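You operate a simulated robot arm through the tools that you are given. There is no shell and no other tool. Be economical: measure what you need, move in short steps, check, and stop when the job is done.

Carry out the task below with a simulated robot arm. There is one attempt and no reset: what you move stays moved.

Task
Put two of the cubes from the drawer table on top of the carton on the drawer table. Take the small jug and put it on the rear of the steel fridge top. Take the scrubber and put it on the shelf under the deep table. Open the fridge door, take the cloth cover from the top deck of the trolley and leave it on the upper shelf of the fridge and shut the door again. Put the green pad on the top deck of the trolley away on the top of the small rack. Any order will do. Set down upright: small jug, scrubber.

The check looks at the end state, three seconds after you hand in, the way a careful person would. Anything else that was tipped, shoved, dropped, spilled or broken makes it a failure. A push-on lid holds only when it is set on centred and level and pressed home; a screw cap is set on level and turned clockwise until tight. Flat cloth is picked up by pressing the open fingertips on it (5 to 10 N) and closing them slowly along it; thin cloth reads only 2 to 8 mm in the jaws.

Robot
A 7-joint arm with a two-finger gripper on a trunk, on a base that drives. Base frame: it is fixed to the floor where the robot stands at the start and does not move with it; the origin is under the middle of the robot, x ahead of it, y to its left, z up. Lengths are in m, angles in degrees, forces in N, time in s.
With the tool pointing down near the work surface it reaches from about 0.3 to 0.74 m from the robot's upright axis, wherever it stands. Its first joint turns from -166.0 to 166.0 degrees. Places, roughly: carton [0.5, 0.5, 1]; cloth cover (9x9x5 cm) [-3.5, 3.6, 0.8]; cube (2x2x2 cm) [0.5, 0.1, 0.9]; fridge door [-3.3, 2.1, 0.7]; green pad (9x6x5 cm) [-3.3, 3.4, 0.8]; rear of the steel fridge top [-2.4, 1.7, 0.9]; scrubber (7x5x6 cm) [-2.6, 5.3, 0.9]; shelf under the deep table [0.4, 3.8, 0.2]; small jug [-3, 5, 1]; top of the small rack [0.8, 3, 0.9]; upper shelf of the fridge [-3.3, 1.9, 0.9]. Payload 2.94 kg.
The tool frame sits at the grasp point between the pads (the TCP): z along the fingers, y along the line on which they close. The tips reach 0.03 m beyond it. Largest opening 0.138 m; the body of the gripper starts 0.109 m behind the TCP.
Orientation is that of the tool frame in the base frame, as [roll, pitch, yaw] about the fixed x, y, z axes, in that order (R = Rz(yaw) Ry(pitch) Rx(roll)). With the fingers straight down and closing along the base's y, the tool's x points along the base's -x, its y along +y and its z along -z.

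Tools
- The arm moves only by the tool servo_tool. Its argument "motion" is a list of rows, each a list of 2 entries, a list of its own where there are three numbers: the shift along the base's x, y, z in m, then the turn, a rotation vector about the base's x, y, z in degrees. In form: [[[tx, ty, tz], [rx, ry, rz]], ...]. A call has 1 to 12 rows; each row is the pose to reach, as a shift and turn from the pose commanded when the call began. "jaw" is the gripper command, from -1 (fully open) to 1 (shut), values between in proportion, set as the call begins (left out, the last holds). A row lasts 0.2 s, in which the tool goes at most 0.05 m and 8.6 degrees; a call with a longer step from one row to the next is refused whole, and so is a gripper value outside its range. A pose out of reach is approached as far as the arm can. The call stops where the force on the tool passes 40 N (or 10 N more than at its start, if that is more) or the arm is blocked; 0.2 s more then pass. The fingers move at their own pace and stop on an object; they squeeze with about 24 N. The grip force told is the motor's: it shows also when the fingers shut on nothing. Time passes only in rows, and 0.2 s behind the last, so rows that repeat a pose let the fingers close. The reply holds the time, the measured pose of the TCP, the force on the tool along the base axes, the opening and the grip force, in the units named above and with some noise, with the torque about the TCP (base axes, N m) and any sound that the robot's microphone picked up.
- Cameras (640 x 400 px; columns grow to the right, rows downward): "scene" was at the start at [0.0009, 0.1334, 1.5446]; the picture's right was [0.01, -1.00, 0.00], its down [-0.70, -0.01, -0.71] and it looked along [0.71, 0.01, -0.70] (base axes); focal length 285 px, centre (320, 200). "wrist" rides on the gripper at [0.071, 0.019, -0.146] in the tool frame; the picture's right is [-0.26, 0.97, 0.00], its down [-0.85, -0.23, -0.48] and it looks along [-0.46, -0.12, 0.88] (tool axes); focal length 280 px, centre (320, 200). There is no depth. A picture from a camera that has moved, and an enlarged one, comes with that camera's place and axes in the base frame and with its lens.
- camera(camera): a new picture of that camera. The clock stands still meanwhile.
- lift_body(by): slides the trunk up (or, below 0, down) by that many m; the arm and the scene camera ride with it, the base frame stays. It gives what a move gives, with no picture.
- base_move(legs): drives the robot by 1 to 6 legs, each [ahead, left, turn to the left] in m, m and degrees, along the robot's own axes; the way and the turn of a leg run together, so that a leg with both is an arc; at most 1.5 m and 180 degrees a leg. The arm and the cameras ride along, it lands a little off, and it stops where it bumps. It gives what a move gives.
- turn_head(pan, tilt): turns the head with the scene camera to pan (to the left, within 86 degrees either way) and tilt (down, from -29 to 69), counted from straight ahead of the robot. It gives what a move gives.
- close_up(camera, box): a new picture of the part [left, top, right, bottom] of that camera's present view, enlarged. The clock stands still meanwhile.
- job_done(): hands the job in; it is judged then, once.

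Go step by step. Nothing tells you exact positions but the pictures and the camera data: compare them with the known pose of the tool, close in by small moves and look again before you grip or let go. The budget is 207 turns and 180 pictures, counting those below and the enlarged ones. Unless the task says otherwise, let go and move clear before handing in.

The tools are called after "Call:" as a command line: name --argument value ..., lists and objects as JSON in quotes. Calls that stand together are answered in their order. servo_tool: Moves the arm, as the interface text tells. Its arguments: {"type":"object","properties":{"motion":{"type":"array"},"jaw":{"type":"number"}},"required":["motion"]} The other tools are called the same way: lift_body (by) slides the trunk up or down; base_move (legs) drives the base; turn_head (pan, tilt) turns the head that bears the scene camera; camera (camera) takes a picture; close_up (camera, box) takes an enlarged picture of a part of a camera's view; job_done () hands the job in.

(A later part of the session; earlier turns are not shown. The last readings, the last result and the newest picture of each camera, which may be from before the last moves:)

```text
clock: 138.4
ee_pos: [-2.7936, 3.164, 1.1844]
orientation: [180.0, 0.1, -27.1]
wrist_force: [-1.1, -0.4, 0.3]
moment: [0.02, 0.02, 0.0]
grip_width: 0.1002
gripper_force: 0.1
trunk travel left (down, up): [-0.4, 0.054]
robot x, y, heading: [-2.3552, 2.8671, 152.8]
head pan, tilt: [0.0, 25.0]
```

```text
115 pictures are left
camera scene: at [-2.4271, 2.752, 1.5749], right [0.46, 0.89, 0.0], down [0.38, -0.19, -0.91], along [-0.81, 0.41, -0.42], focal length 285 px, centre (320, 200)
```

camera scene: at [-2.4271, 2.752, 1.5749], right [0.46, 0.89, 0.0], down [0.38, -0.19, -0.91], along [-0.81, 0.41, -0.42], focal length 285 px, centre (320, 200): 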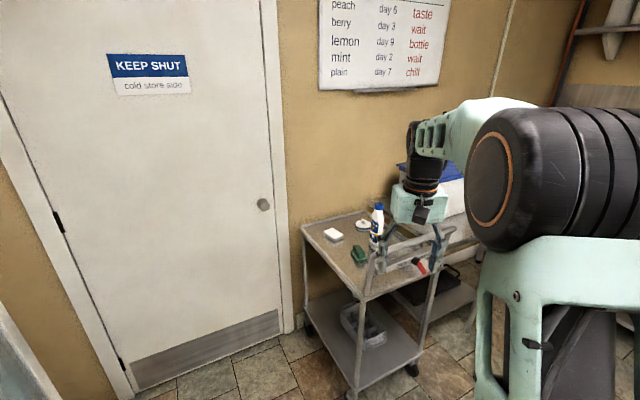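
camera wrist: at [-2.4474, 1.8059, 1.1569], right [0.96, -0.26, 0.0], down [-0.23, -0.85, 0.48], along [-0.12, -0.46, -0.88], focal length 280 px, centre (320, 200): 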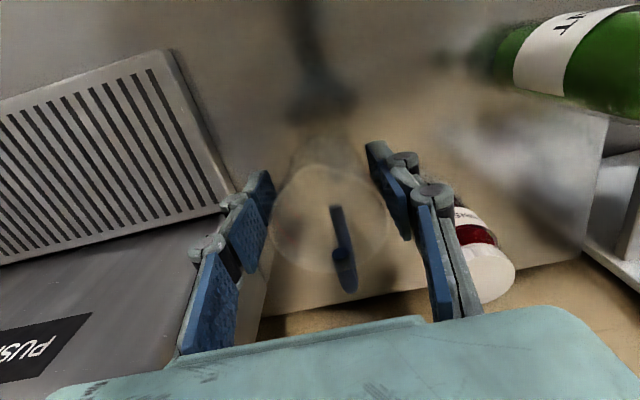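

Call:
close_up --camera "scene" --box '[290, 190, 450, 290]'

Call:
camera --camera "wrist"

```text
4.00 times, centred on (370, 240) of scene
camera zoom: at [-2.4271, 2.752, 1.5749], right [0.46, 0.89, 0.0], down [0.38, -0.19, -0.91], along [-0.81, 0.41, -0.42], focal length 1139 px, centre (120, 40)
```

zoom: 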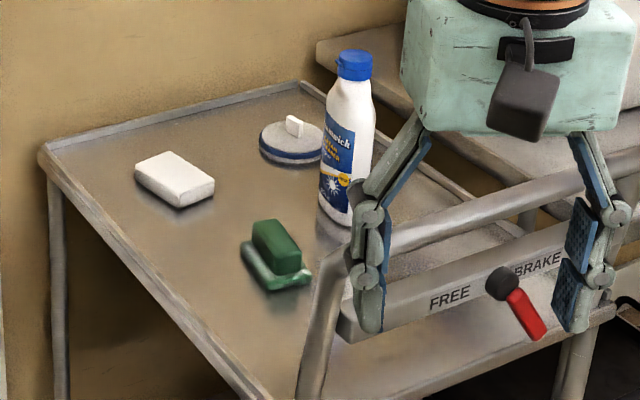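

```text
113 pictures are left
camera wrist: at [-2.7406, 3.1157, 1.3285], right [-0.67, -0.74, 0.0], down [-0.65, 0.59, 0.48], along [-0.35, 0.32, -0.88], focal length 280 px, centre (320, 200)
```

wrist: 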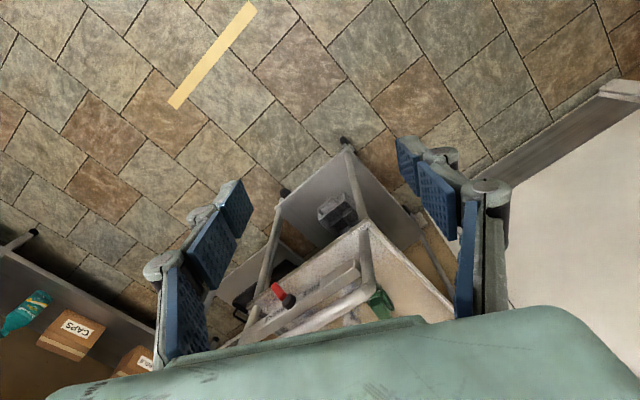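

I identify the round cover with a blue rim and white tab as the cloth cover (-3.5, 3.55), the green pad at (-3.3, 3.39). First the fridge door: turning toward the handle.

Call:
base_move --legs '[[0, 0, 92.2]]'

Call:
servo_tool --motion '[[[0, 0, -0.02], [0, 0, 5]], [[0, 0, -0.04], [0, 0, 5]], [[0, 0, -0.06], [0, 0, 5]]]' --jaw -0.3

Call:
camera --camera "scene"

```text
clock: 142.7
ee_pos: [-2.6319, 2.4185, 1.1834]
orientation: [180.0, 0.1, 65.0]
wrist_force: [0.7, 0.4, -0.4]
moment: [0.03, 0.04, 0.0]
grip_width: 0.1003
gripper_force: 0.0
trunk travel left (down, up): [-0.4, 0.054]
robot x, y, heading: [-2.3541, 2.8712, -115.1]
head pan, tilt: [0.0, 25.0]
```

```text
clock: 143.5
ee_pos: [-2.6326, 2.4187, 1.1227]
orientation: [-180.0, 0.0, 70.0]
wrist_force: [0.0, -0.1, -0.6]
moment: [-0.03, 0.0, -0.04]
grip_width: 0.0897
gripper_force: 0.1
trunk travel left (down, up): [-0.4, 0.054]
robot x, y, heading: [-2.3574, 2.8658, -115.3]
head pan, tilt: [0.0, 25.0]
```

```text
112 pictures are left
camera scene: at [-2.2375, 2.7981, 1.5749], right [-0.91, 0.42, 0.0], down [0.18, 0.38, -0.91], along [-0.38, -0.82, -0.42], focal length 285 px, centre (320, 200)
```

scene: 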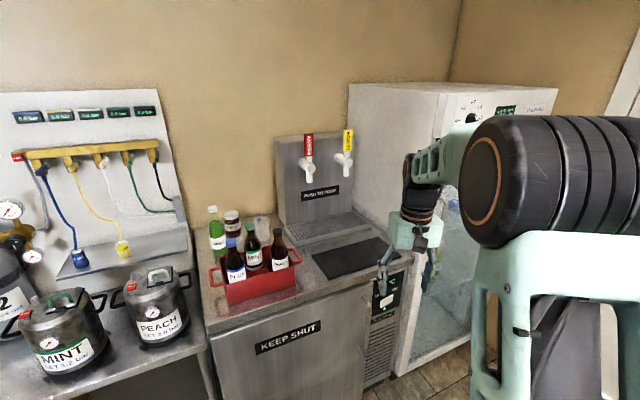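

Now tilting the tool to horizontal, pointing toward the fridge.

Call:
servo_tool --motion '[[[-0.004, -0.012, 0], [-7.05, 2.55, 0]], [[-0.009, -0.024, 0], [-14.1, 5.1, 0]], [[-0.013, -0.035, 0], [-21.15, 7.65, 0]], [[-0.017, -0.047, 0], [-28.2, 10.2, 0]], [[-0.021, -0.059, 0], [-35.25, 12.75, 0]], [[-0.026, -0.07, 0], [-42.3, 15.3, 0]], [[-0.03, -0.082, 0], [-49.35, 17.85, 0]], [[-0.034, -0.094, 0], [-56.4, 20.4, 0]], [[-0.038, -0.106, 0], [-63.45, 22.95, 0]], [[-0.043, -0.118, 0], [-70.5, 25.5, 0]], [[-0.047, -0.13, 0], [-77.55, 28.05, 0]], [[-0.051, -0.141, 0], [-84.6, 30.6, 0]]]'

Call:
camera --camera "wrist"

Call:
camera --camera "scene"

```text
clock: 146.1
ee_pos: [-2.6834, 2.2758, 1.1242]
orientation: [48.6, 89.8, -61.2]
wrist_force: [0.7, -0.4, -0.3]
moment: [-0.01, 0.04, -0.02]
grip_width: 0.0898
gripper_force: 0.1
out of reach, approached as far as the arm can: row 7
trunk travel left (down, up): [-0.4, 0.054]
robot x, y, heading: [-2.356, 2.8692, -115.1]
head pan, tilt: [0.0, 25.0]
```

```text
111 pictures are left
camera wrist: at [-2.6165, 2.4079, 1.0515], right [0.91, -0.33, 0.26], down [-0.06, 0.53, 0.85], along [-0.42, -0.78, 0.46], focal length 280 px, centre (320, 200)
```

wrist: 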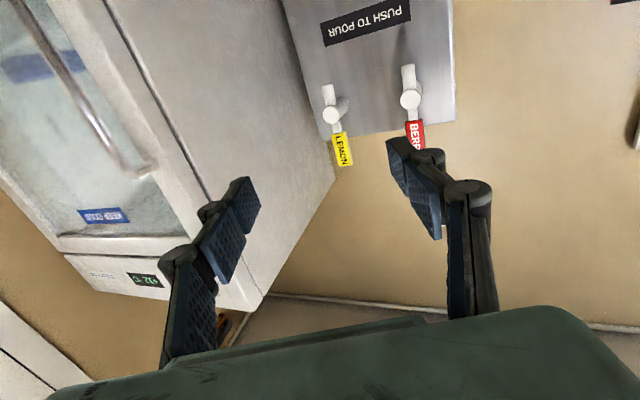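

```text
110 pictures are left
camera scene: at [-2.2376, 2.7978, 1.5749], right [-0.91, 0.42, 0.0], down [0.18, 0.38, -0.91], along [-0.38, -0.82, -0.42], focal length 285 px, centre (320, 200)
```

scene: 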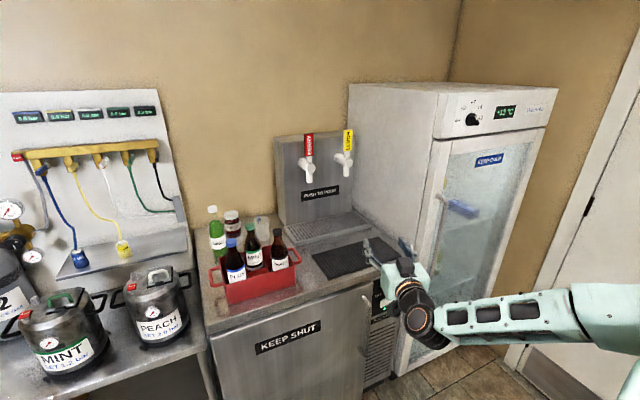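

The tool is horizontal. Enlarging the handle for a fix on its position.

Call:
close_up --camera "scene" --box '[390, 120, 550, 220]'

Call:
close_up --camera "scene" --box '[350, 180, 510, 280]'

```text
4.00 times, centred on (470, 170) of scene
camera zoom: at [-2.2376, 2.7978, 1.5749], right [-0.91, 0.42, 0.0], down [0.18, 0.38, -0.91], along [-0.38, -0.82, -0.42], focal length 1139 px, centre (-280, 320)
```

zoom: 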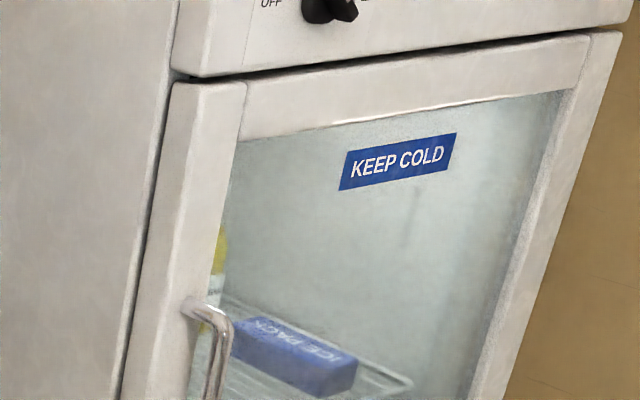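

```text
4.00 times, centred on (430, 230) of scene
camera zoom: at [-2.2376, 2.7978, 1.5749], right [-0.91, 0.42, 0.0], down [0.18, 0.38, -0.91], along [-0.38, -0.82, -0.42], focal length 1139 px, centre (-120, 80)
```

zoom: 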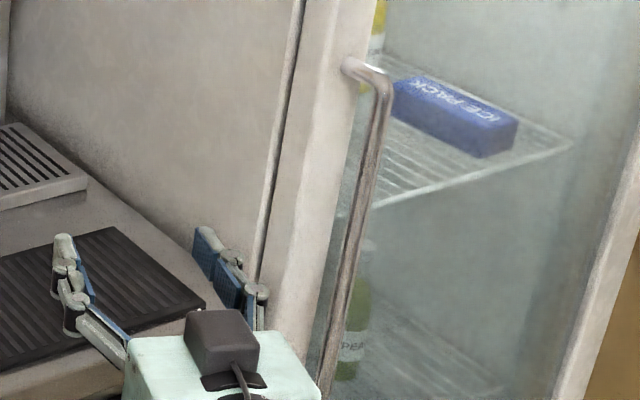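

The handle bar is at about (-3.067, 2.135), top end z 1.13. Driving sideways so the fingers stand ~10 cm in front of it, and lowering to z≈1.0.

Call:
base_move --legs '[[0.191, -0.297, 0]]'

Call:
servo_tool --motion '[[[0, 0, -0.04], [0, 0, 0]], [[0, 0, -0.08], [0, 0, 0]], [[0, 0, -0.12], [0, 0, 0]], [[0, 0, -0.12], [0, 0, 0]]]'

Call:
camera --camera "wrist"

Call:
camera --camera "scene"

```text
clock: 149.3
ee_pos: [-3.0359, 2.229, 1.123]
orientation: [79.3, 89.9, -30.6]
wrist_force: [0.9, -0.6, 0.8]
moment: [0.01, -0.01, 0.04]
grip_width: 0.0897
gripper_force: 0.1
trunk travel left (down, up): [-0.4, 0.054]
robot x, y, heading: [-2.7065, 2.8189, -115.3]
head pan, tilt: [0.0, 25.0]
```

```text
clock: 150.3
ee_pos: [-3.0367, 2.2288, 1.0019]
orientation: [74.8, 89.9, -35.2]
wrist_force: [0.2, -0.4, -0.2]
moment: [-0.03, 0.01, -0.03]
grip_width: 0.0895
gripper_force: 0.2
trunk travel left (down, up): [-0.4, 0.054]
robot x, y, heading: [-2.7056, 2.8211, -115.6]
head pan, tilt: [0.0, 25.0]
```

```text
107 pictures are left
camera wrist: at [-2.9686, 2.3611, 0.9313], right [0.91, -0.33, 0.26], down [-0.06, 0.53, 0.85], along [-0.42, -0.78, 0.46], focal length 280 px, centre (320, 200)
```

wrist: 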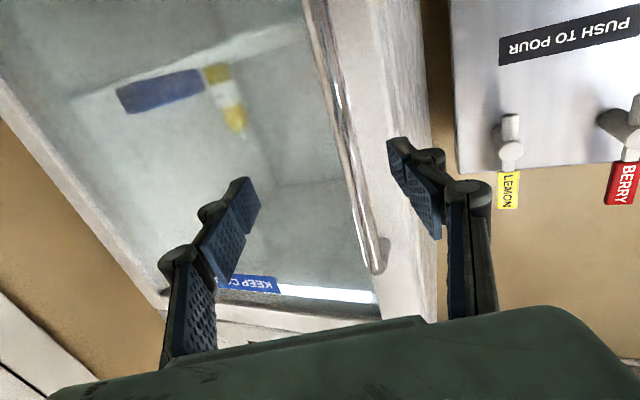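

```text
106 pictures are left
camera scene: at [-2.5888, 2.7502, 1.5749], right [-0.9, 0.43, 0.0], down [0.18, 0.38, -0.91], along [-0.39, -0.82, -0.42], focal length 285 px, centre (320, 200)
```

scene: 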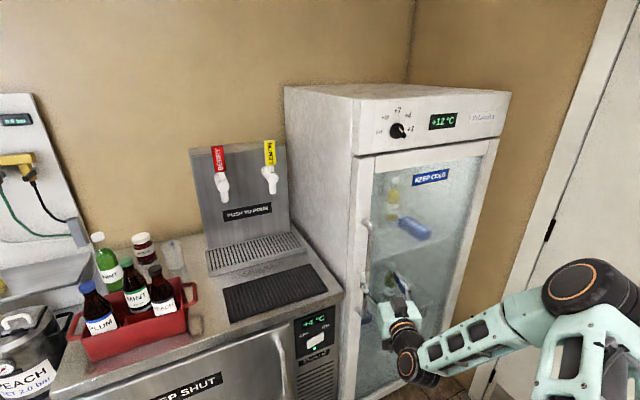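

The bar lies between the fingers at about (-3.053, 2.138). Advancing most of the way and checking.

Call:
servo_tool --motion '[[[-0.004, -0.03, 0], [0, 0, 0]], [[-0.008, -0.055, 0], [0, 0, 0]], [[-0.011, -0.068, 0], [0, 0, 0]], [[-0.011, -0.068, 0], [0, 0, 0]]]'

Call:
camera --camera "wrist"

Call:
close_up --camera "scene" --box '[320, 200, 480, 300]'

```text
clock: 151.3
ee_pos: [-3.047, 2.1623, 1.0033]
orientation: [67.0, 89.9, -43.1]
wrist_force: [-0.5, -0.4, 0.3]
moment: [-0.02, -0.01, -0.01]
grip_width: 0.0893
gripper_force: 0.0
trunk travel left (down, up): [-0.4, 0.054]
robot x, y, heading: [-2.7025, 2.8179, -115.0]
head pan, tilt: [0.0, 25.0]
```

```text
105 pictures are left
camera wrist: at [-2.9807, 2.2932, 0.9318], right [0.91, -0.33, 0.26], down [-0.05, 0.53, 0.85], along [-0.42, -0.78, 0.46], focal length 280 px, centre (320, 200)
```

wrist: 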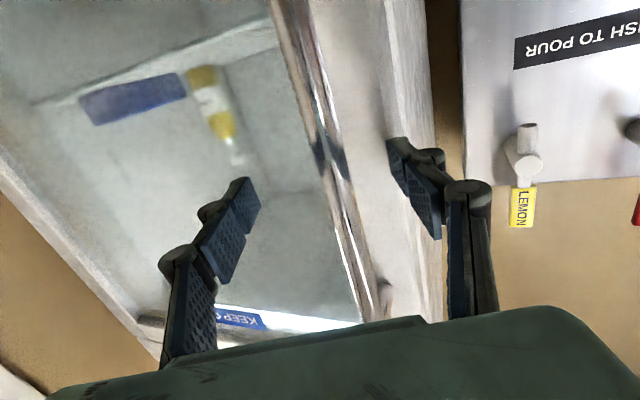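

```text
4.00 times, centred on (400, 250) of scene
camera zoom: at [-2.5888, 2.7502, 1.5749], right [-0.9, 0.43, 0.0], down [0.18, 0.38, -0.91], along [-0.39, -0.82, -0.42], focal length 1139 px, centre (0, 0)
```

zoom: 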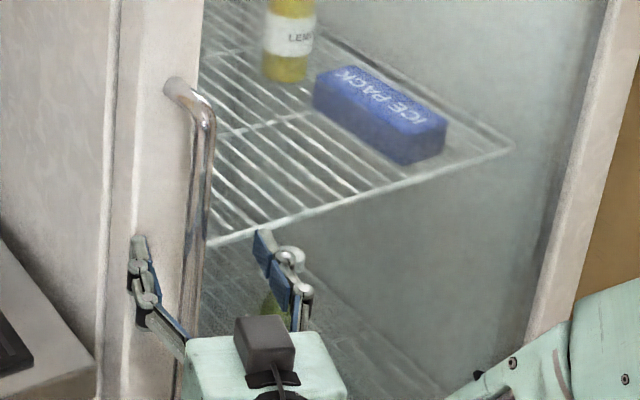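

Bar is centred. A last 14 mm forward, then close on it.

Call:
servo_tool --motion '[[[-0.002, -0.007, 0], [0, 0, 0]], [[-0.003, -0.014, 0], [0, 0, 0]], [[-0.003, -0.014, 0], [0, 0, 0]]]'

Call:
servo_tool --motion '[[[0, 0, 0], [0, 0, 0]], [[0, 0, 0], [0, 0, 0]], [[0, 0, 0], [0, 0, 0]], [[0, 0, 0], [0, 0, 0]]]' --jaw 1

Call:
camera --camera "wrist"

```text
clock: 152.1
ee_pos: [-3.0482, 2.149, 1.0023]
orientation: [120.1, 89.9, 10.3]
wrist_force: [6.3, 6.8, -2.1]
moment: [0.02, 0.02, 0.54]
grip_width: 0.0953
gripper_force: 3.7
trunk travel left (down, up): [-0.4, 0.054]
robot x, y, heading: [-2.7056, 2.8205, -115.0]
head pan, tilt: [0.0, 25.0]
```

```text
clock: 152.6
ee_pos: [-3.0268, 2.1478, 1.0032]
orientation: [136.2, 89.6, 28.3]
wrist_force: [29.9, 23.2, 7.3]
moment: [-0.42, -0.09, 1.91]
grip_width: 0.044
gripper_force: 20.0
trunk travel left (down, up): [-0.4, 0.054]
robot x, y, heading: [-2.7044, 2.8207, -115.3]
head pan, tilt: [0.0, 25.0]
stopped in row 2: the force on the tool passed its limit at 46 N (the readings are from after the stop); the commanded pose is now the measured one
```

```text
103 pictures are left
camera wrist: at [-2.964, 2.2811, 0.932], right [0.92, -0.3, 0.27], down [-0.08, 0.52, 0.85], along [-0.39, -0.8, 0.45], focal length 280 px, centre (320, 200)
```

wrist: 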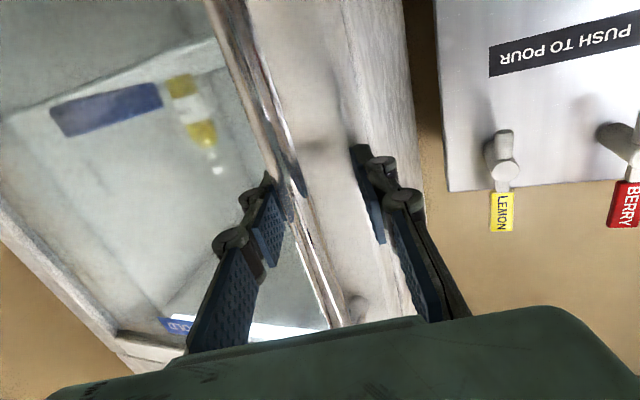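

The right fingertip is rubbing on the door face. I back off 1.2 cm, recentre on the bar and close again.

Call:
servo_tool --motion '[[[0, 0.01, 0], [0, 0, 0]], [[0, 0.014, 0], [0, 0, 0]], [[-0.01, 0.013, 0], [0, 0, 0]], [[-0.016, 0.012, 0], [0, 0, 0]], [[-0.016, 0.012, 0], [0, 0, 0]]]' --jaw 0.1

Call:
camera --camera "wrist"

```text
clock: 153.8
ee_pos: [-3.058, 2.1579, 0.9996]
orientation: [153.4, 89.5, 44.3]
wrist_force: [0.0, 1.0, -0.1]
moment: [-0.01, -0.01, -0.04]
grip_width: 0.0621
gripper_force: 0.0
trunk travel left (down, up): [-0.4, 0.054]
robot x, y, heading: [-2.7033, 2.8203, -115.1]
head pan, tilt: [0.0, 25.0]
```

```text
102 pictures are left
camera wrist: at [-2.992, 2.2917, 0.9289], right [0.91, -0.32, 0.27], down [-0.07, 0.52, 0.85], along [-0.41, -0.79, 0.45], focal length 280 px, centre (320, 200)
```

wrist: 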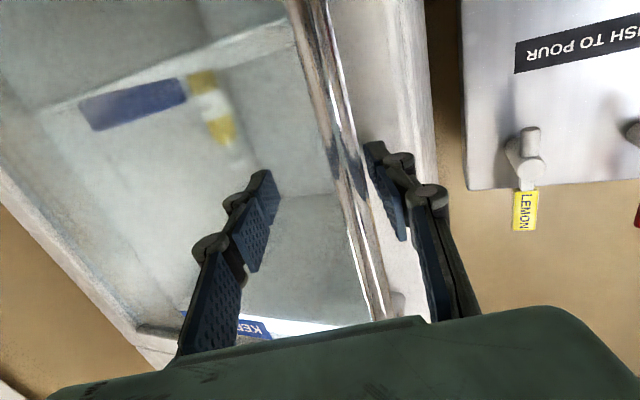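

Call:
servo_tool --motion '[[[0.007, 0, 0], [0, 0, 0]], [[0.013, -0.002, 0], [0, 0, 0]], [[0.013, -0.002, 0], [0, 0, 0]]]'

Call:
servo_tool --motion '[[[0, 0, 0], [0, 0, 0]], [[0, 0, 0], [0, 0, 0]], [[0, 0, 0], [0, 0, 0]], [[0, 0, 0], [0, 0, 0]]]' --jaw 0.6

Call:
servo_tool --motion '[[[0, 0, 0], [0, 0, 0]], [[0, 0, 0], [0, 0, 0]], [[0, 0, 0], [0, 0, 0]]]' --jaw 1

Call:
camera --camera "wrist"

```text
clock: 154.6
ee_pos: [-3.0443, 2.1563, 0.9998]
orientation: [153.4, 89.5, 44.3]
wrist_force: [0.6, -0.9, 0.2]
moment: [0.01, 0.0, 0.01]
grip_width: 0.0622
gripper_force: 0.0
trunk travel left (down, up): [-0.4, 0.054]
robot x, y, heading: [-2.7038, 2.82, -115.0]
head pan, tilt: [0.0, 25.0]
```

```text
clock: 155.6
ee_pos: [-3.0453, 2.158, 0.9987]
orientation: [151.8, 89.5, 42.6]
wrist_force: [0.3, 0.3, 0.9]
moment: [0.0, -0.02, -0.01]
grip_width: 0.0278
gripper_force: 0.1
trunk travel left (down, up): [-0.4, 0.054]
robot x, y, heading: [-2.7017, 2.8198, -115.2]
head pan, tilt: [0.0, 25.0]
```

```text
clock: 156.4
ee_pos: [-3.0402, 2.1553, 0.9996]
orientation: [159.4, 89.5, 50.6]
wrist_force: [16.2, -3.9, -0.3]
moment: [-0.17, 0.15, -0.07]
grip_width: 0.0157
gripper_force: 42.0
trunk travel left (down, up): [-0.4, 0.054]
robot x, y, heading: [-2.7013, 2.8244, -115.0]
head pan, tilt: [0.0, 25.0]
```

```text
101 pictures are left
camera wrist: at [-2.9751, 2.2888, 0.929], right [0.91, -0.31, 0.27], down [-0.07, 0.52, 0.85], along [-0.4, -0.8, 0.45], focal length 280 px, centre (320, 200)
```

wrist: 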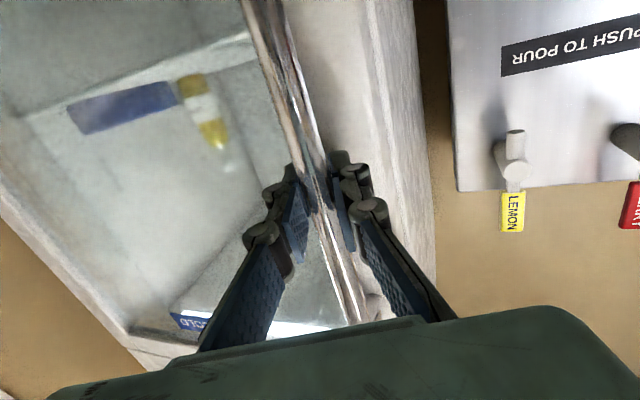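

The bar is firmly gripped. Pulling along the door's arc (hinge at about x -3.6), gently at first.

Call:
servo_tool --motion '[[[-0.0012, 0.0097, 0], [0, 0, 1]], [[-0.0028, 0.0193, 0], [0, 0, 2]], [[-0.0063, 0.0386, 0], [0, 0, 4]], [[-0.0104, 0.058, 0], [0, 0, 6]], [[-0.0145, 0.077, 0], [0, 0, 8]], [[-0.0188, 0.0955, 0], [0, 0, 10]], [[-0.0188, 0.0955, 0], [0, 0, 10]]]'

Call:
camera --camera "scene"

```text
clock: 158.0
ee_pos: [-3.0641, 2.2541, 1.0001]
orientation: [165.9, 89.6, 66.9]
wrist_force: [17.3, 6.8, -3.0]
moment: [0.05, 0.07, -0.19]
grip_width: 0.0162
gripper_force: 37.7
trunk travel left (down, up): [-0.4, 0.054]
robot x, y, heading: [-2.7044, 2.8213, -115.4]
head pan, tilt: [0.0, 25.0]
```

```text
100 pictures are left
camera scene: at [-2.586, 2.7514, 1.5747], right [-0.9, 0.43, 0.0], down [0.18, 0.38, -0.91], along [-0.39, -0.82, -0.42], focal length 285 px, centre (320, 200)
```

scene: 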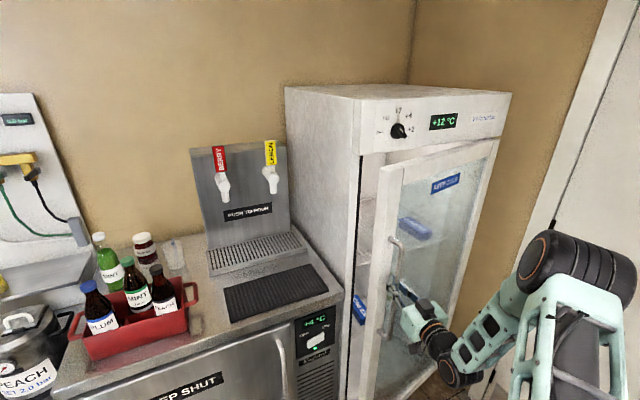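

The door is opening. Continuing the arc to ~30°.

Call:
servo_tool --motion '[[[-0.0074, 0.0232, 0], [0, 0, 2.5]], [[-0.0156, 0.0461, 0], [0, 0, 5]], [[-0.0249, 0.0686, 0], [0, 0, 7.5]], [[-0.0352, 0.0905, 0], [0, 0, 10]], [[-0.0464, 0.1123, 0], [0, 0, 12.5]], [[-0.0586, 0.1335, 0], [0, 0, 15]], [[-0.0716, 0.154, 0], [0, 0, 17.5]], [[-0.0852, 0.174, 0], [0, 0, 20]], [[-0.0852, 0.174, 0], [0, 0, 20]]]'

Call:
camera --camera "scene"

```text
clock: 160.0
ee_pos: [-3.1468, 2.4281, 1.0002]
orientation: [155.4, 89.5, 76.6]
wrist_force: [20.1, 16.6, -3.9]
moment: [-0.16, 0.17, -0.29]
grip_width: 0.0157
gripper_force: 38.5
trunk travel left (down, up): [-0.4, 0.054]
robot x, y, heading: [-2.7069, 2.8204, -115.1]
head pan, tilt: [0.0, 25.0]
```

```text
99 pictures are left
camera scene: at [-2.5854, 2.7528, 1.5747], right [-0.91, 0.43, 0.0], down [0.18, 0.38, -0.91], along [-0.39, -0.82, -0.42], focal length 285 px, centre (320, 200)
```

scene: 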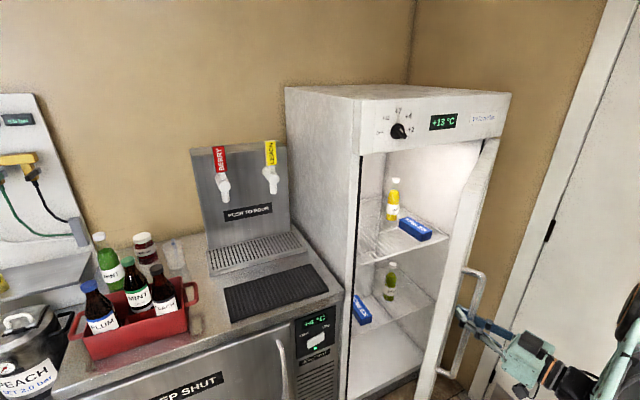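

The door is ~35° open. I'll let go of the bar, withdraw, and then push the door wider from its inner side.

Call:
servo_tool --motion '[[[0.006, 0.004, 0], [0, 0, 0]], [[0.006, 0.004, 0], [0, 0, 0]], [[0.006, 0.004, 0], [0, 0, 0]]]' --jaw 0.0

Call:
servo_tool --motion '[[[-0.002, 0.03, 0], [0, 0, 0]], [[-0.004, 0.07, 0], [0, 0, 0]], [[0.0, 0.1, 0], [0, 0, 0]], [[0.04, 0.1, 0], [0, 0, 0]], [[0.08, 0.1, 0], [0, 0, 0]], [[0.12, 0.09, 0], [0, 0, 0]], [[0.15, 0.05, 0], [0, 0, 0]]]'

Call:
camera --camera "scene"

Call:
camera --camera "wrist"

```text
clock: 160.8
ee_pos: [-3.143, 2.43, 0.9997]
orientation: [153.5, 89.4, 74.4]
wrist_force: [-0.8, 0.9, 0.5]
moment: [-0.07, -0.09, 0.02]
grip_width: 0.0717
gripper_force: 0.1
trunk travel left (down, up): [-0.4, 0.054]
robot x, y, heading: [-2.705, 2.8201, -115.4]
head pan, tilt: [0.0, 25.0]
```

```text
clock: 162.4
ee_pos: [-2.9912, 2.4795, 1.0007]
orientation: [154.4, 89.6, 75.4]
wrist_force: [-0.3, -1.2, -0.6]
moment: [0.02, -0.03, -0.02]
grip_width: 0.0688
gripper_force: 0.1
trunk travel left (down, up): [-0.4, 0.054]
robot x, y, heading: [-2.7064, 2.8198, -115.2]
head pan, tilt: [0.0, 25.0]
```

```text
98 pictures are left
camera scene: at [-2.5881, 2.7505, 1.5749], right [-0.91, 0.43, 0.0], down [0.18, 0.38, -0.91], along [-0.39, -0.82, -0.42], focal length 285 px, centre (320, 200)
```

scene: 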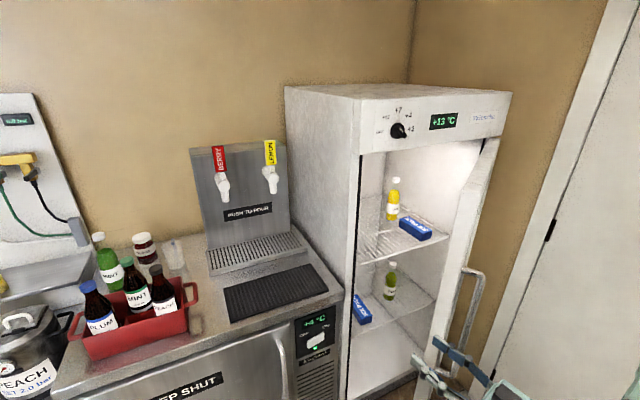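

```text
97 pictures are left
camera wrist: at [-3.0009, 2.6282, 0.9293], right [0.95, 0.18, 0.27], down [-0.32, 0.42, 0.85], along [0.04, -0.89, 0.45], focal length 280 px, centre (320, 200)
```

wrist: 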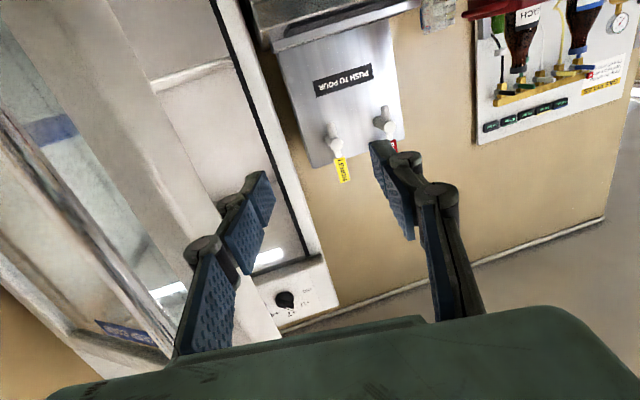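

The door stays put. I'll sweep the closed hand (pointing -y) toward -x against the door's inner edge to swing it wider.

Call:
servo_tool --motion '[[[0.015, -0.04, 0], [0, 0, 0]], [[0.03, -0.085, 0], [0, 0, -3]], [[0.035, -0.13, 0], [0, 0, -6]], [[0.035, -0.175, 0], [0, 0, -8]], [[0.035, -0.215, 0], [0, 0, -8]], [[0.01, -0.215, 0], [0, 0, -8]], [[-0.02, -0.215, 0], [0, 0, -8]], [[-0.05, -0.215, 0], [0, 0, -8]], [[-0.075, -0.215, 0], [0, 0, -8]], [[-0.1, -0.215, 0], [0, 0, -8]]]' --jaw 1

Call:
camera --camera "scene"

```text
clock: 164.2
ee_pos: [-3.0223, 2.2636, 0.9972]
orientation: [130.3, 89.1, 44.6]
wrist_force: [9.4, 2.7, 0.0]
moment: [-0.07, 0.35, -1.39]
grip_width: 0.0002
gripper_force: 23.5
trunk travel left (down, up): [-0.4, 0.054]
robot x, y, heading: [-2.7054, 2.8206, -115.1]
head pan, tilt: [0.0, 25.0]
stopped in row 9: the force on the tool passed its limit at 54 N (the readings are from after the stop); the commanded pose is now the measured one
```

```text
96 pictures are left
camera scene: at [-2.5872, 2.7515, 1.5749], right [-0.91, 0.42, 0.0], down [0.18, 0.38, -0.91], along [-0.38, -0.82, -0.42], focal length 285 px, centre (320, 200)
```

scene: 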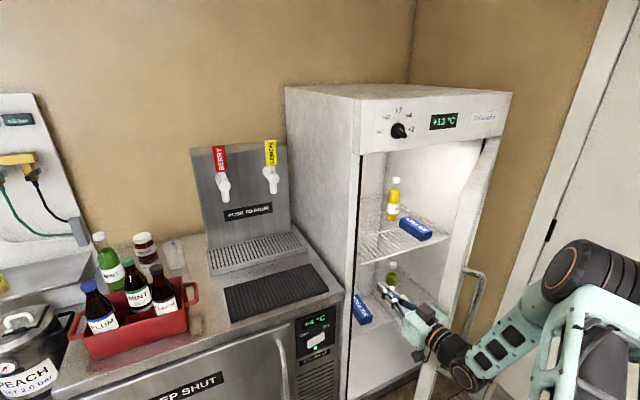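

Contact was abrupt; now pushing slowly along the door's own arc.

Call:
servo_tool --motion '[[[-0.005, 0.007, 0], [0, 0, 0]], [[-0.011, 0.016, 0], [0, 0, 0]], [[-0.018, 0.026, 0], [0, 0, 0]], [[-0.025, 0.036, 0], [0, 0, 0]], [[-0.034, 0.048, 0], [0, 0, 0]], [[-0.043, 0.06, 0], [0, 0, 0]], [[-0.053, 0.073, 0], [0, 0, 0]], [[-0.064, 0.086, 0], [0, 0, 0]], [[-0.08, 0.103, 0], [0, 0, 0]], [[-0.098, 0.121, 0], [0, 0, 0]], [[-0.117, 0.139, 0], [0, 0, 0]], [[-0.137, 0.156, 0], [0, 0, 0]]]'

Call:
camera --camera "scene"

```text
clock: 165.3
ee_pos: [-3.0464, 2.3015, 0.9947]
orientation: [133.1, 88.9, 47.6]
wrist_force: [3.1, 1.3, -2.3]
moment: [-0.35, 0.0, -0.61]
grip_width: 0.0
gripper_force: 24.1
trunk travel left (down, up): [-0.4, 0.054]
robot x, y, heading: [-2.7046, 2.8205, -115.1]
head pan, tilt: [0.0, 25.0]
stopped in row 5: the force on the tool passed its limit at 41 N (the readings are from after the stop); the commanded pose is now the measured one
```

```text
95 pictures are left
camera scene: at [-2.5872, 2.7515, 1.5749], right [-0.91, 0.42, 0.0], down [0.18, 0.38, -0.91], along [-0.38, -0.82, -0.42], focal length 285 px, centre (320, 200)
```

scene: 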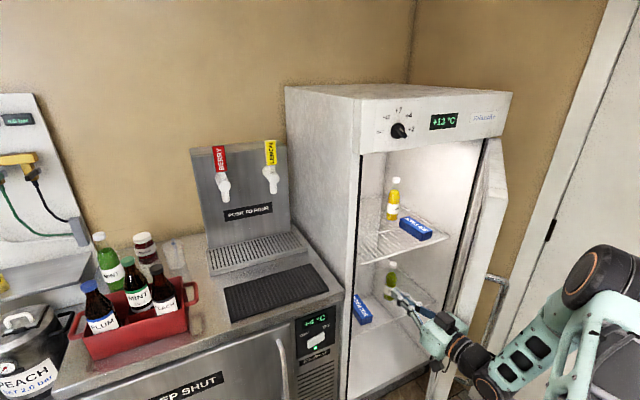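

It works; repeating more slowly.

Call:
servo_tool --motion '[[[-0.004, 0.005, 0], [0, 0, 0]], [[-0.008, 0.01, 0], [0, 0, 0]], [[-0.013, 0.015, 0], [0, 0, 0]], [[-0.018, 0.02, 0], [0, 0, 0]], [[-0.023, 0.025, 0], [0, 0, 0]], [[-0.028, 0.03, 0], [0, 0, 0]], [[-0.034, 0.035, 0], [0, 0, 0]], [[-0.04, 0.04, 0], [0, 0, 0]], [[-0.046, 0.045, 0], [0, 0, 0]], [[-0.052, 0.05, 0], [0, 0, 0]], [[-0.058, 0.055, 0], [0, 0, 0]], [[-0.064, 0.06, 0], [0, 0, 0]]]'

Call:
servo_tool --motion '[[[-0.006, 0.005, 0], [0, 0, 0]], [[-0.012, 0.01, 0], [0, 0, 0]], [[-0.018, 0.015, 0], [0, 0, 0]], [[-0.024, 0.019, 0], [0, 0, 0]], [[-0.03, 0.023, 0], [0, 0, 0]], [[-0.036, 0.027, 0], [0, 0, 0]], [[-0.042, 0.031, 0], [0, 0, 0]], [[-0.049, 0.035, 0], [0, 0, 0]], [[-0.056, 0.039, 0], [0, 0, 0]], [[-0.063, 0.043, 0], [0, 0, 0]], [[-0.07, 0.046, 0], [0, 0, 0]], [[-0.077, 0.049, 0], [0, 0, 0]]]'

Call:
camera --camera "scene"

```text
clock: 166.5
ee_pos: [-3.0646, 2.3262, 0.9921]
orientation: [130.3, 88.5, 44.8]
wrist_force: [5.7, 3.5, -1.8]
moment: [-0.35, 0.14, -1.09]
grip_width: 0.0001
gripper_force: 23.9
trunk travel left (down, up): [-0.4, 0.054]
robot x, y, heading: [-2.7051, 2.8245, -114.9]
head pan, tilt: [0.0, 25.0]
stopped in row 6: the force on the tool passed its limit at 42 N (the readings are from after the stop); the commanded pose is now the measured one
```

```text
clock: 167.2
ee_pos: [-3.0758, 2.3406, 0.9906]
orientation: [129.5, 88.2, 44.1]
wrist_force: [5.7, 2.9, -1.8]
moment: [-0.37, 0.03, -0.86]
grip_width: 0.0
gripper_force: 23.9
trunk travel left (down, up): [-0.4, 0.054]
robot x, y, heading: [-2.7042, 2.8221, -115.0]
head pan, tilt: [0.0, 25.0]
stopped in row 3: the force on the tool passed its limit at 42 N (the readings are from after the stop); the commanded pose is now the measured one
```

```text
94 pictures are left
camera scene: at [-2.5861, 2.7523, 1.575], right [-0.91, 0.42, 0.0], down [0.18, 0.38, -0.91], along [-0.38, -0.82, -0.42], focal length 285 px, centre (320, 200)
```

scene: 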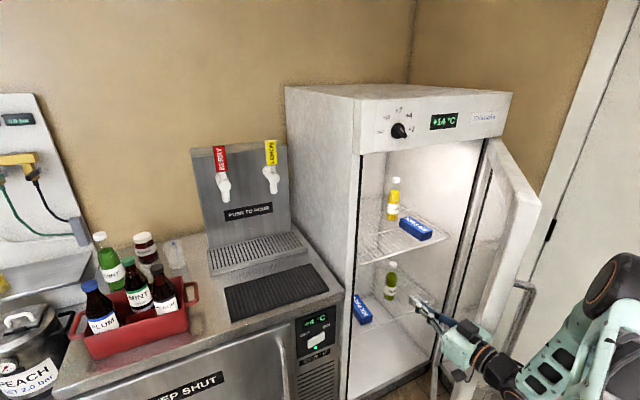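

The door is ~50° open. I'll use a small base strafe toward -x to push it further.

Call:
base_move --legs '[[0.02, -0.13, 0]]'

Call:
camera --camera "scene"

```text
clock: 168.1
ee_pos: [-3.0831, 2.3428, 0.9876]
orientation: [127.8, 87.8, 42.8]
wrist_force: [-0.8, 0.1, 0.2]
moment: [0.0, 0.02, 0.0]
grip_width: 0.0
gripper_force: 23.6
trunk travel left (down, up): [-0.4, 0.054]
robot x, y, heading: [-2.713, 2.8293, -115.0]
head pan, tilt: [0.0, 25.0]
stopped in leg 1: the robot was blocked; the commanded pose is now the measured one
```

```text
93 pictures are left
camera scene: at [-2.5965, 2.7545, 1.5749], right [-0.91, 0.42, 0.0], down [0.18, 0.38, -0.91], along [-0.38, -0.82, -0.42], focal length 285 px, centre (320, 200)
```

scene: 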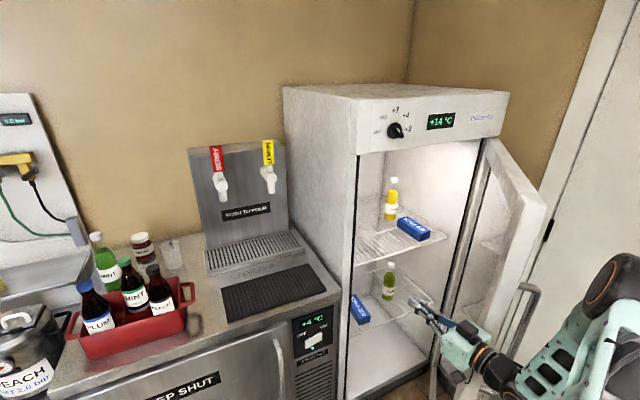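

Call:
close_up --camera "scene" --box '[400, 240, 640, 390]'

Call:
camera --camera "wrist"

```text
2.67 times, centred on (520, 315) of scene
camera zoom: at [-2.5965, 2.7545, 1.5749], right [-0.91, 0.42, 0.0], down [0.18, 0.38, -0.91], along [-0.38, -0.82, -0.42], focal length 759 px, centre (-213, -107)
```

zoom: 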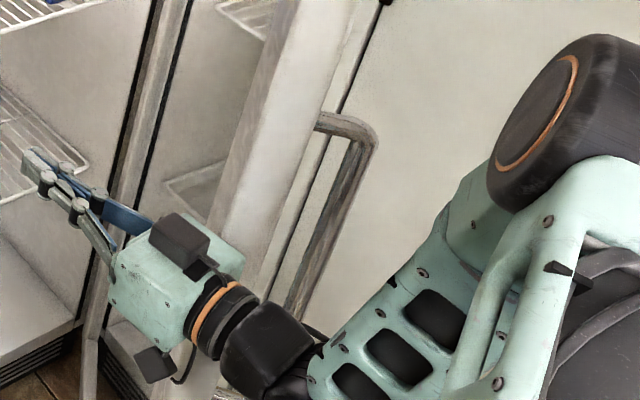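

```text
91 pictures are left
camera wrist: at [-3.0753, 2.4931, 0.9202], right [0.95, 0.08, 0.29], down [-0.29, 0.43, 0.85], along [-0.06, -0.9, 0.44], focal length 280 px, centre (320, 200)
```

wrist: 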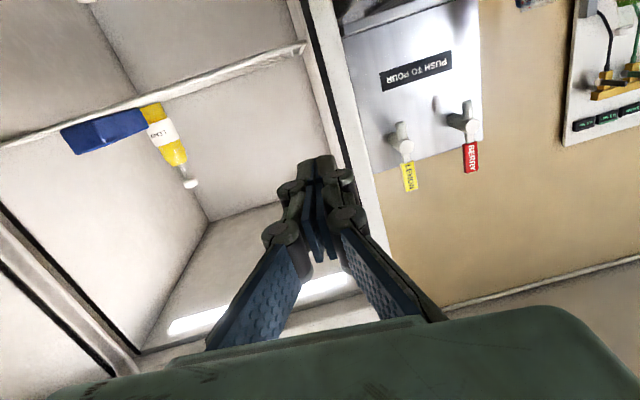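

The door stands about 45–50° open, enough for a diagonal reach. I withdraw the hand and drive to the trolley's east side.

Call:
servo_tool --motion '[[[0.03, 0.0, 0], [0, 0, 0]], [[0.07, 0.01, 0], [0, 0, 0]], [[0.1, 0.03, 0], [0, 0, 0]], [[0.11, 0.05, 0.02], [0, 0, 0]], [[0.11, 0.06, 0.05], [0, 0, 0]]]'

Call:
base_move --legs '[[-0.566, -0.253, 0], [0, 0, -65]]'

Call:
camera --camera "scene"

```text
clock: 169.3
ee_pos: [-2.9723, 2.4036, 1.0392]
orientation: [126.9, 87.9, 41.9]
wrist_force: [-0.5, -0.2, -0.3]
moment: [-0.03, 0.02, 0.01]
grip_width: 0.0
gripper_force: 24.0
trunk travel left (down, up): [-0.4, 0.054]
robot x, y, heading: [-2.7107, 2.824, -115.3]
head pan, tilt: [0.0, 25.0]
```

```text
clock: 174.1
ee_pos: [-3.0927, 3.1484, 1.0426]
orientation: [105.0, 87.7, -1.1]
wrist_force: [3.9, -1.4, 3.6]
moment: [0.48, -0.31, -0.49]
grip_width: 0.0
gripper_force: 24.0
trunk travel left (down, up): [-0.4, 0.054]
robot x, y, heading: [-2.6996, 3.4473, -137.4]
head pan, tilt: [0.0, 25.0]
stopped in leg 2: the force on the tool passed its limit at 63 N (the readings are from after the stop); the commanded pose is now the measured one
```

```text
90 pictures are left
camera scene: at [-2.6176, 3.3363, 1.5748], right [-0.68, 0.74, 0.0], down [0.31, 0.29, -0.91], along [-0.67, -0.61, -0.42], focal length 285 px, centre (320, 200)
```

scene: 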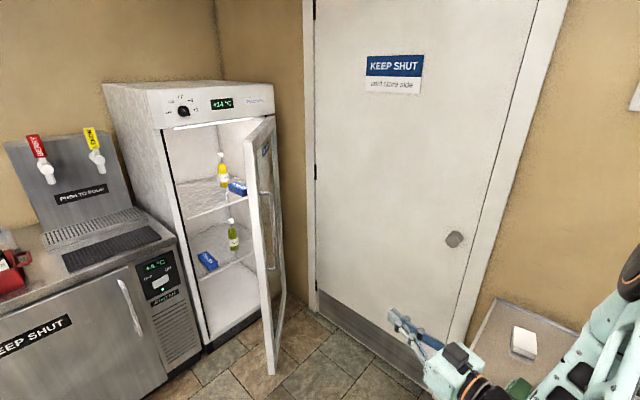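

The hand bumped the trolley rail. I turn back, raise the arm well above and check the trolley.

Call:
base_move --legs '[[0, 0, 12]]'

Call:
camera --camera "scene"

```text
clock: 175.2
ee_pos: [-3.0234, 3.0715, 1.0419]
orientation: [106.1, 87.6, 11.9]
wrist_force: [-0.5, -0.2, 0.4]
moment: [0.02, 0.02, -0.01]
grip_width: 0.0
gripper_force: 24.1
trunk travel left (down, up): [-0.4, 0.054]
robot x, y, heading: [-2.6987, 3.4474, -125.3]
head pan, tilt: [0.0, 25.0]
```

```text
89 pictures are left
camera scene: at [-2.5977, 3.3558, 1.5749], right [-0.82, 0.58, 0.0], down [0.24, 0.34, -0.91], along [-0.52, -0.74, -0.42], focal length 285 px, centre (320, 200)
```

scene: 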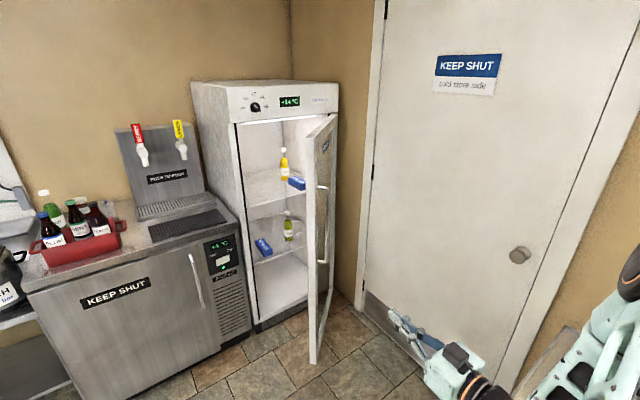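

Now raising the arm and tilting the tool 45° down.

Call:
servo_tool --motion '[[[0, 0.0, 0.03], [0, 0, 0]], [[0, 0.0, 0.06], [7.5, -1, 0]], [[0, 0.0, 0.09], [15, -2, 0]], [[0, 0, 0.12], [22.5, -3, 0]], [[0, 0, 0.15], [30, -4, 0]], [[0, 0, 0.18], [37.5, -5, 0]], [[0, 0, 0.2], [45, -6, 0]], [[0, 0, 0.2], [45, -6, 0]]]' --jaw 0.3

Call:
base_move --legs '[[0.1, 0.1, 0], [0, 0, -60]]'

Call:
turn_head --pan 0 --tilt 40

Call:
camera --camera "scene"

Call:
camera --camera "wrist"

```text
clock: 177.1
ee_pos: [-3.0233, 3.0734, 1.2412]
orientation: [174.5, 43.7, 79.4]
wrist_force: [0.5, -0.6, 0.4]
moment: [0.01, 0.0, -0.02]
grip_width: 0.0483
gripper_force: 0.0
trunk travel left (down, up): [-0.4, 0.054]
robot x, y, heading: [-2.699, 3.447, -125.8]
head pan, tilt: [0.0, 25.0]
```

```text
clock: 181.2
ee_pos: [-3.1618, 3.4001, 1.2413]
orientation: [174.4, 43.8, 19.5]
wrist_force: [-0.4, -0.2, -0.2]
moment: [0.03, -0.02, -0.01]
grip_width: 0.0483
gripper_force: 0.0
trunk travel left (down, up): [-0.4, 0.054]
robot x, y, heading: [-2.6788, 3.3058, 175.1]
head pan, tilt: [0.0, 25.0]
```

```text
clock: 182.0
ee_pos: [-3.1629, 3.4003, 1.2395]
orientation: [174.3, 43.7, 19.3]
wrist_force: [-0.3, -0.1, -0.5]
moment: [-0.02, -0.01, -0.04]
grip_width: 0.0481
gripper_force: 0.1
trunk travel left (down, up): [-0.4, 0.054]
robot x, y, heading: [-2.6776, 3.3106, 174.7]
head pan, tilt: [0.0, 40.0]
```

```text
88 pictures are left
camera scene: at [-2.6978, 3.1731, 1.5601], right [0.1, 0.99, 0.0], down [0.56, -0.06, -0.83], along [-0.82, 0.08, -0.56], focal length 285 px, centre (320, 200)
```

scene: 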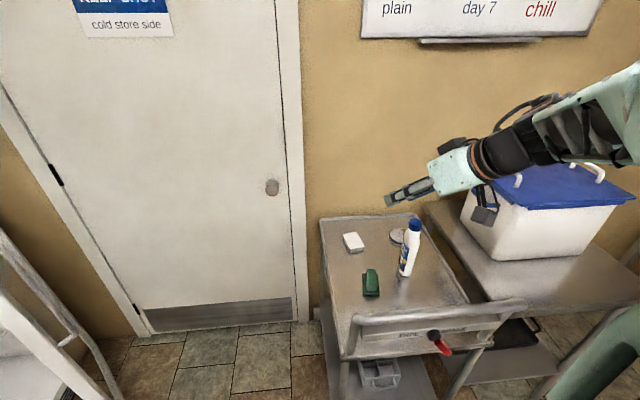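

```text
87 pictures are left
camera wrist: at [-3.0171, 3.4481, 1.297], right [0.2, -0.95, 0.25], down [-0.38, 0.16, 0.91], along [-0.9, -0.28, -0.33], focal length 280 px, centre (320, 200)
```

wrist: 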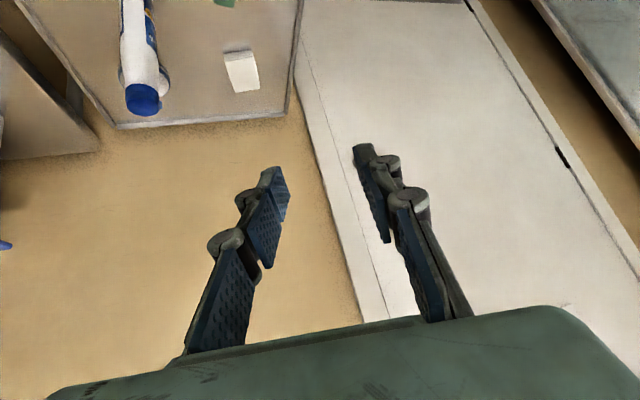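

The trolley items all stand. Enlarging them.

Call:
close_up --camera "scene" --box '[320, 210, 480, 310]'

```text
4.00 times, centred on (400, 260) of scene
camera zoom: at [-2.6978, 3.1731, 1.5601], right [0.1, 0.99, 0.0], down [0.56, -0.06, -0.83], along [-0.82, 0.08, -0.56], focal length 1139 px, centre (0, -40)
```

zoom: 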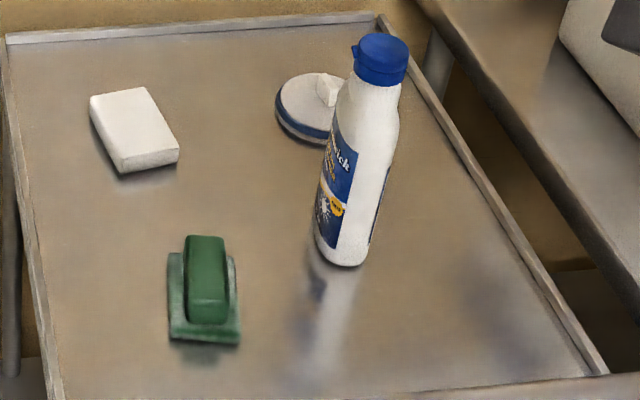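

The cover is at about (-3.49, 3.55), behind the bottle (-3.34, 3.53). Better to work from the trolley's south side; I go south, then west, facing it.

Call:
base_move --legs '[[0, 0, -60], [-0.399, 0.186, 0], [0.2, 0.43, 0]]'

Call:
camera --camera "scene"

Call:
camera --camera "wrist"

```text
clock: 191.2
ee_pos: [-3.312, 3.334, 1.2398]
orientation: [174.2, 43.6, -40.7]
wrist_force: [0.5, -0.2, 0.5]
moment: [-0.02, 0.02, 0.05]
grip_width: 0.048
gripper_force: 0.1
trunk travel left (down, up): [-0.4, 0.054]
robot x, y, heading: [-3.1477, 2.8683, 114.7]
head pan, tilt: [0.0, 40.0]
```

```text
85 pictures are left
camera scene: at [-3.272, 2.816, 1.5572], right [0.92, 0.39, 0.0], down [0.23, -0.54, -0.81], along [-0.32, 0.74, -0.59], focal length 285 px, centre (320, 200)
```

scene: 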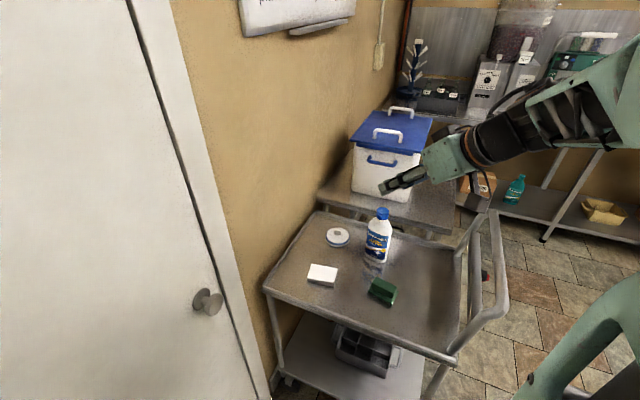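

```text
84 pictures are left
camera wrist: at [-3.2002, 3.2322, 1.2969], right [-0.72, -0.65, 0.25], down [-0.05, 0.41, 0.91], along [-0.7, 0.64, -0.33], focal length 280 px, centre (320, 200)
```

wrist: 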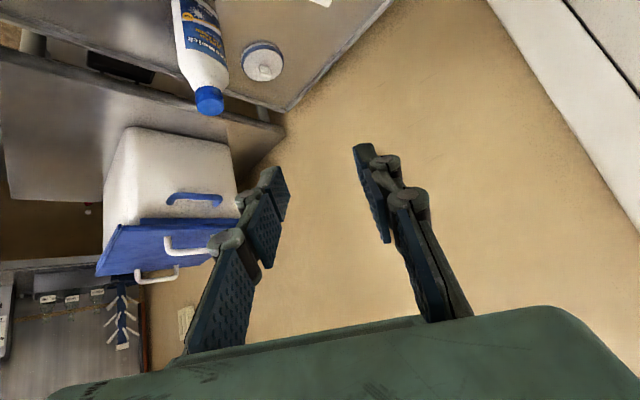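

Call:
close_up --camera "scene" --box '[290, 205, 418, 285]'

Call:
close_up --camera "wrist" --box '[210, 20, 322, 90]'

```text
5.00 times, centred on (354, 245) of scene
camera zoom: at [-3.272, 2.816, 1.5572], right [0.92, 0.39, 0.0], down [0.23, -0.54, -0.81], along [-0.32, 0.74, -0.59], focal length 1424 px, centre (150, -25)
```

zoom: 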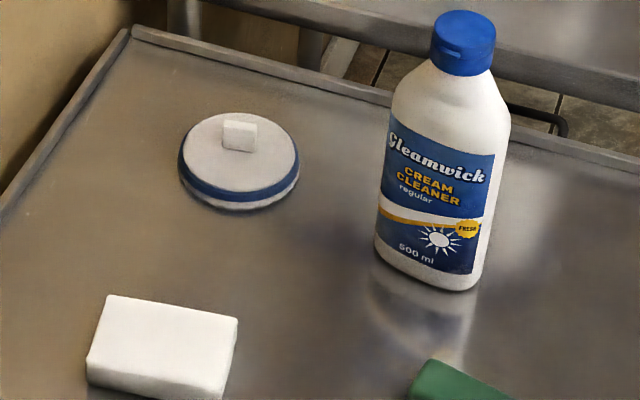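

```text
5.71 times, centred on (266, 55) of wrist
camera zoom: at [-3.2002, 3.2322, 1.2969], right [-0.72, -0.65, 0.25], down [-0.05, 0.41, 0.91], along [-0.7, 0.64, -0.33], focal length 1602 px, centre (629, 1029)
```

zoom: 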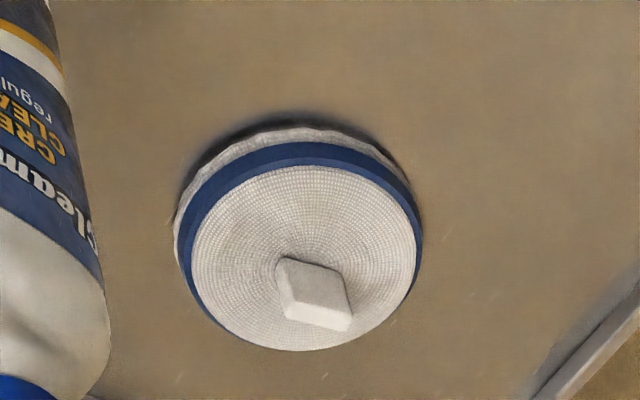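

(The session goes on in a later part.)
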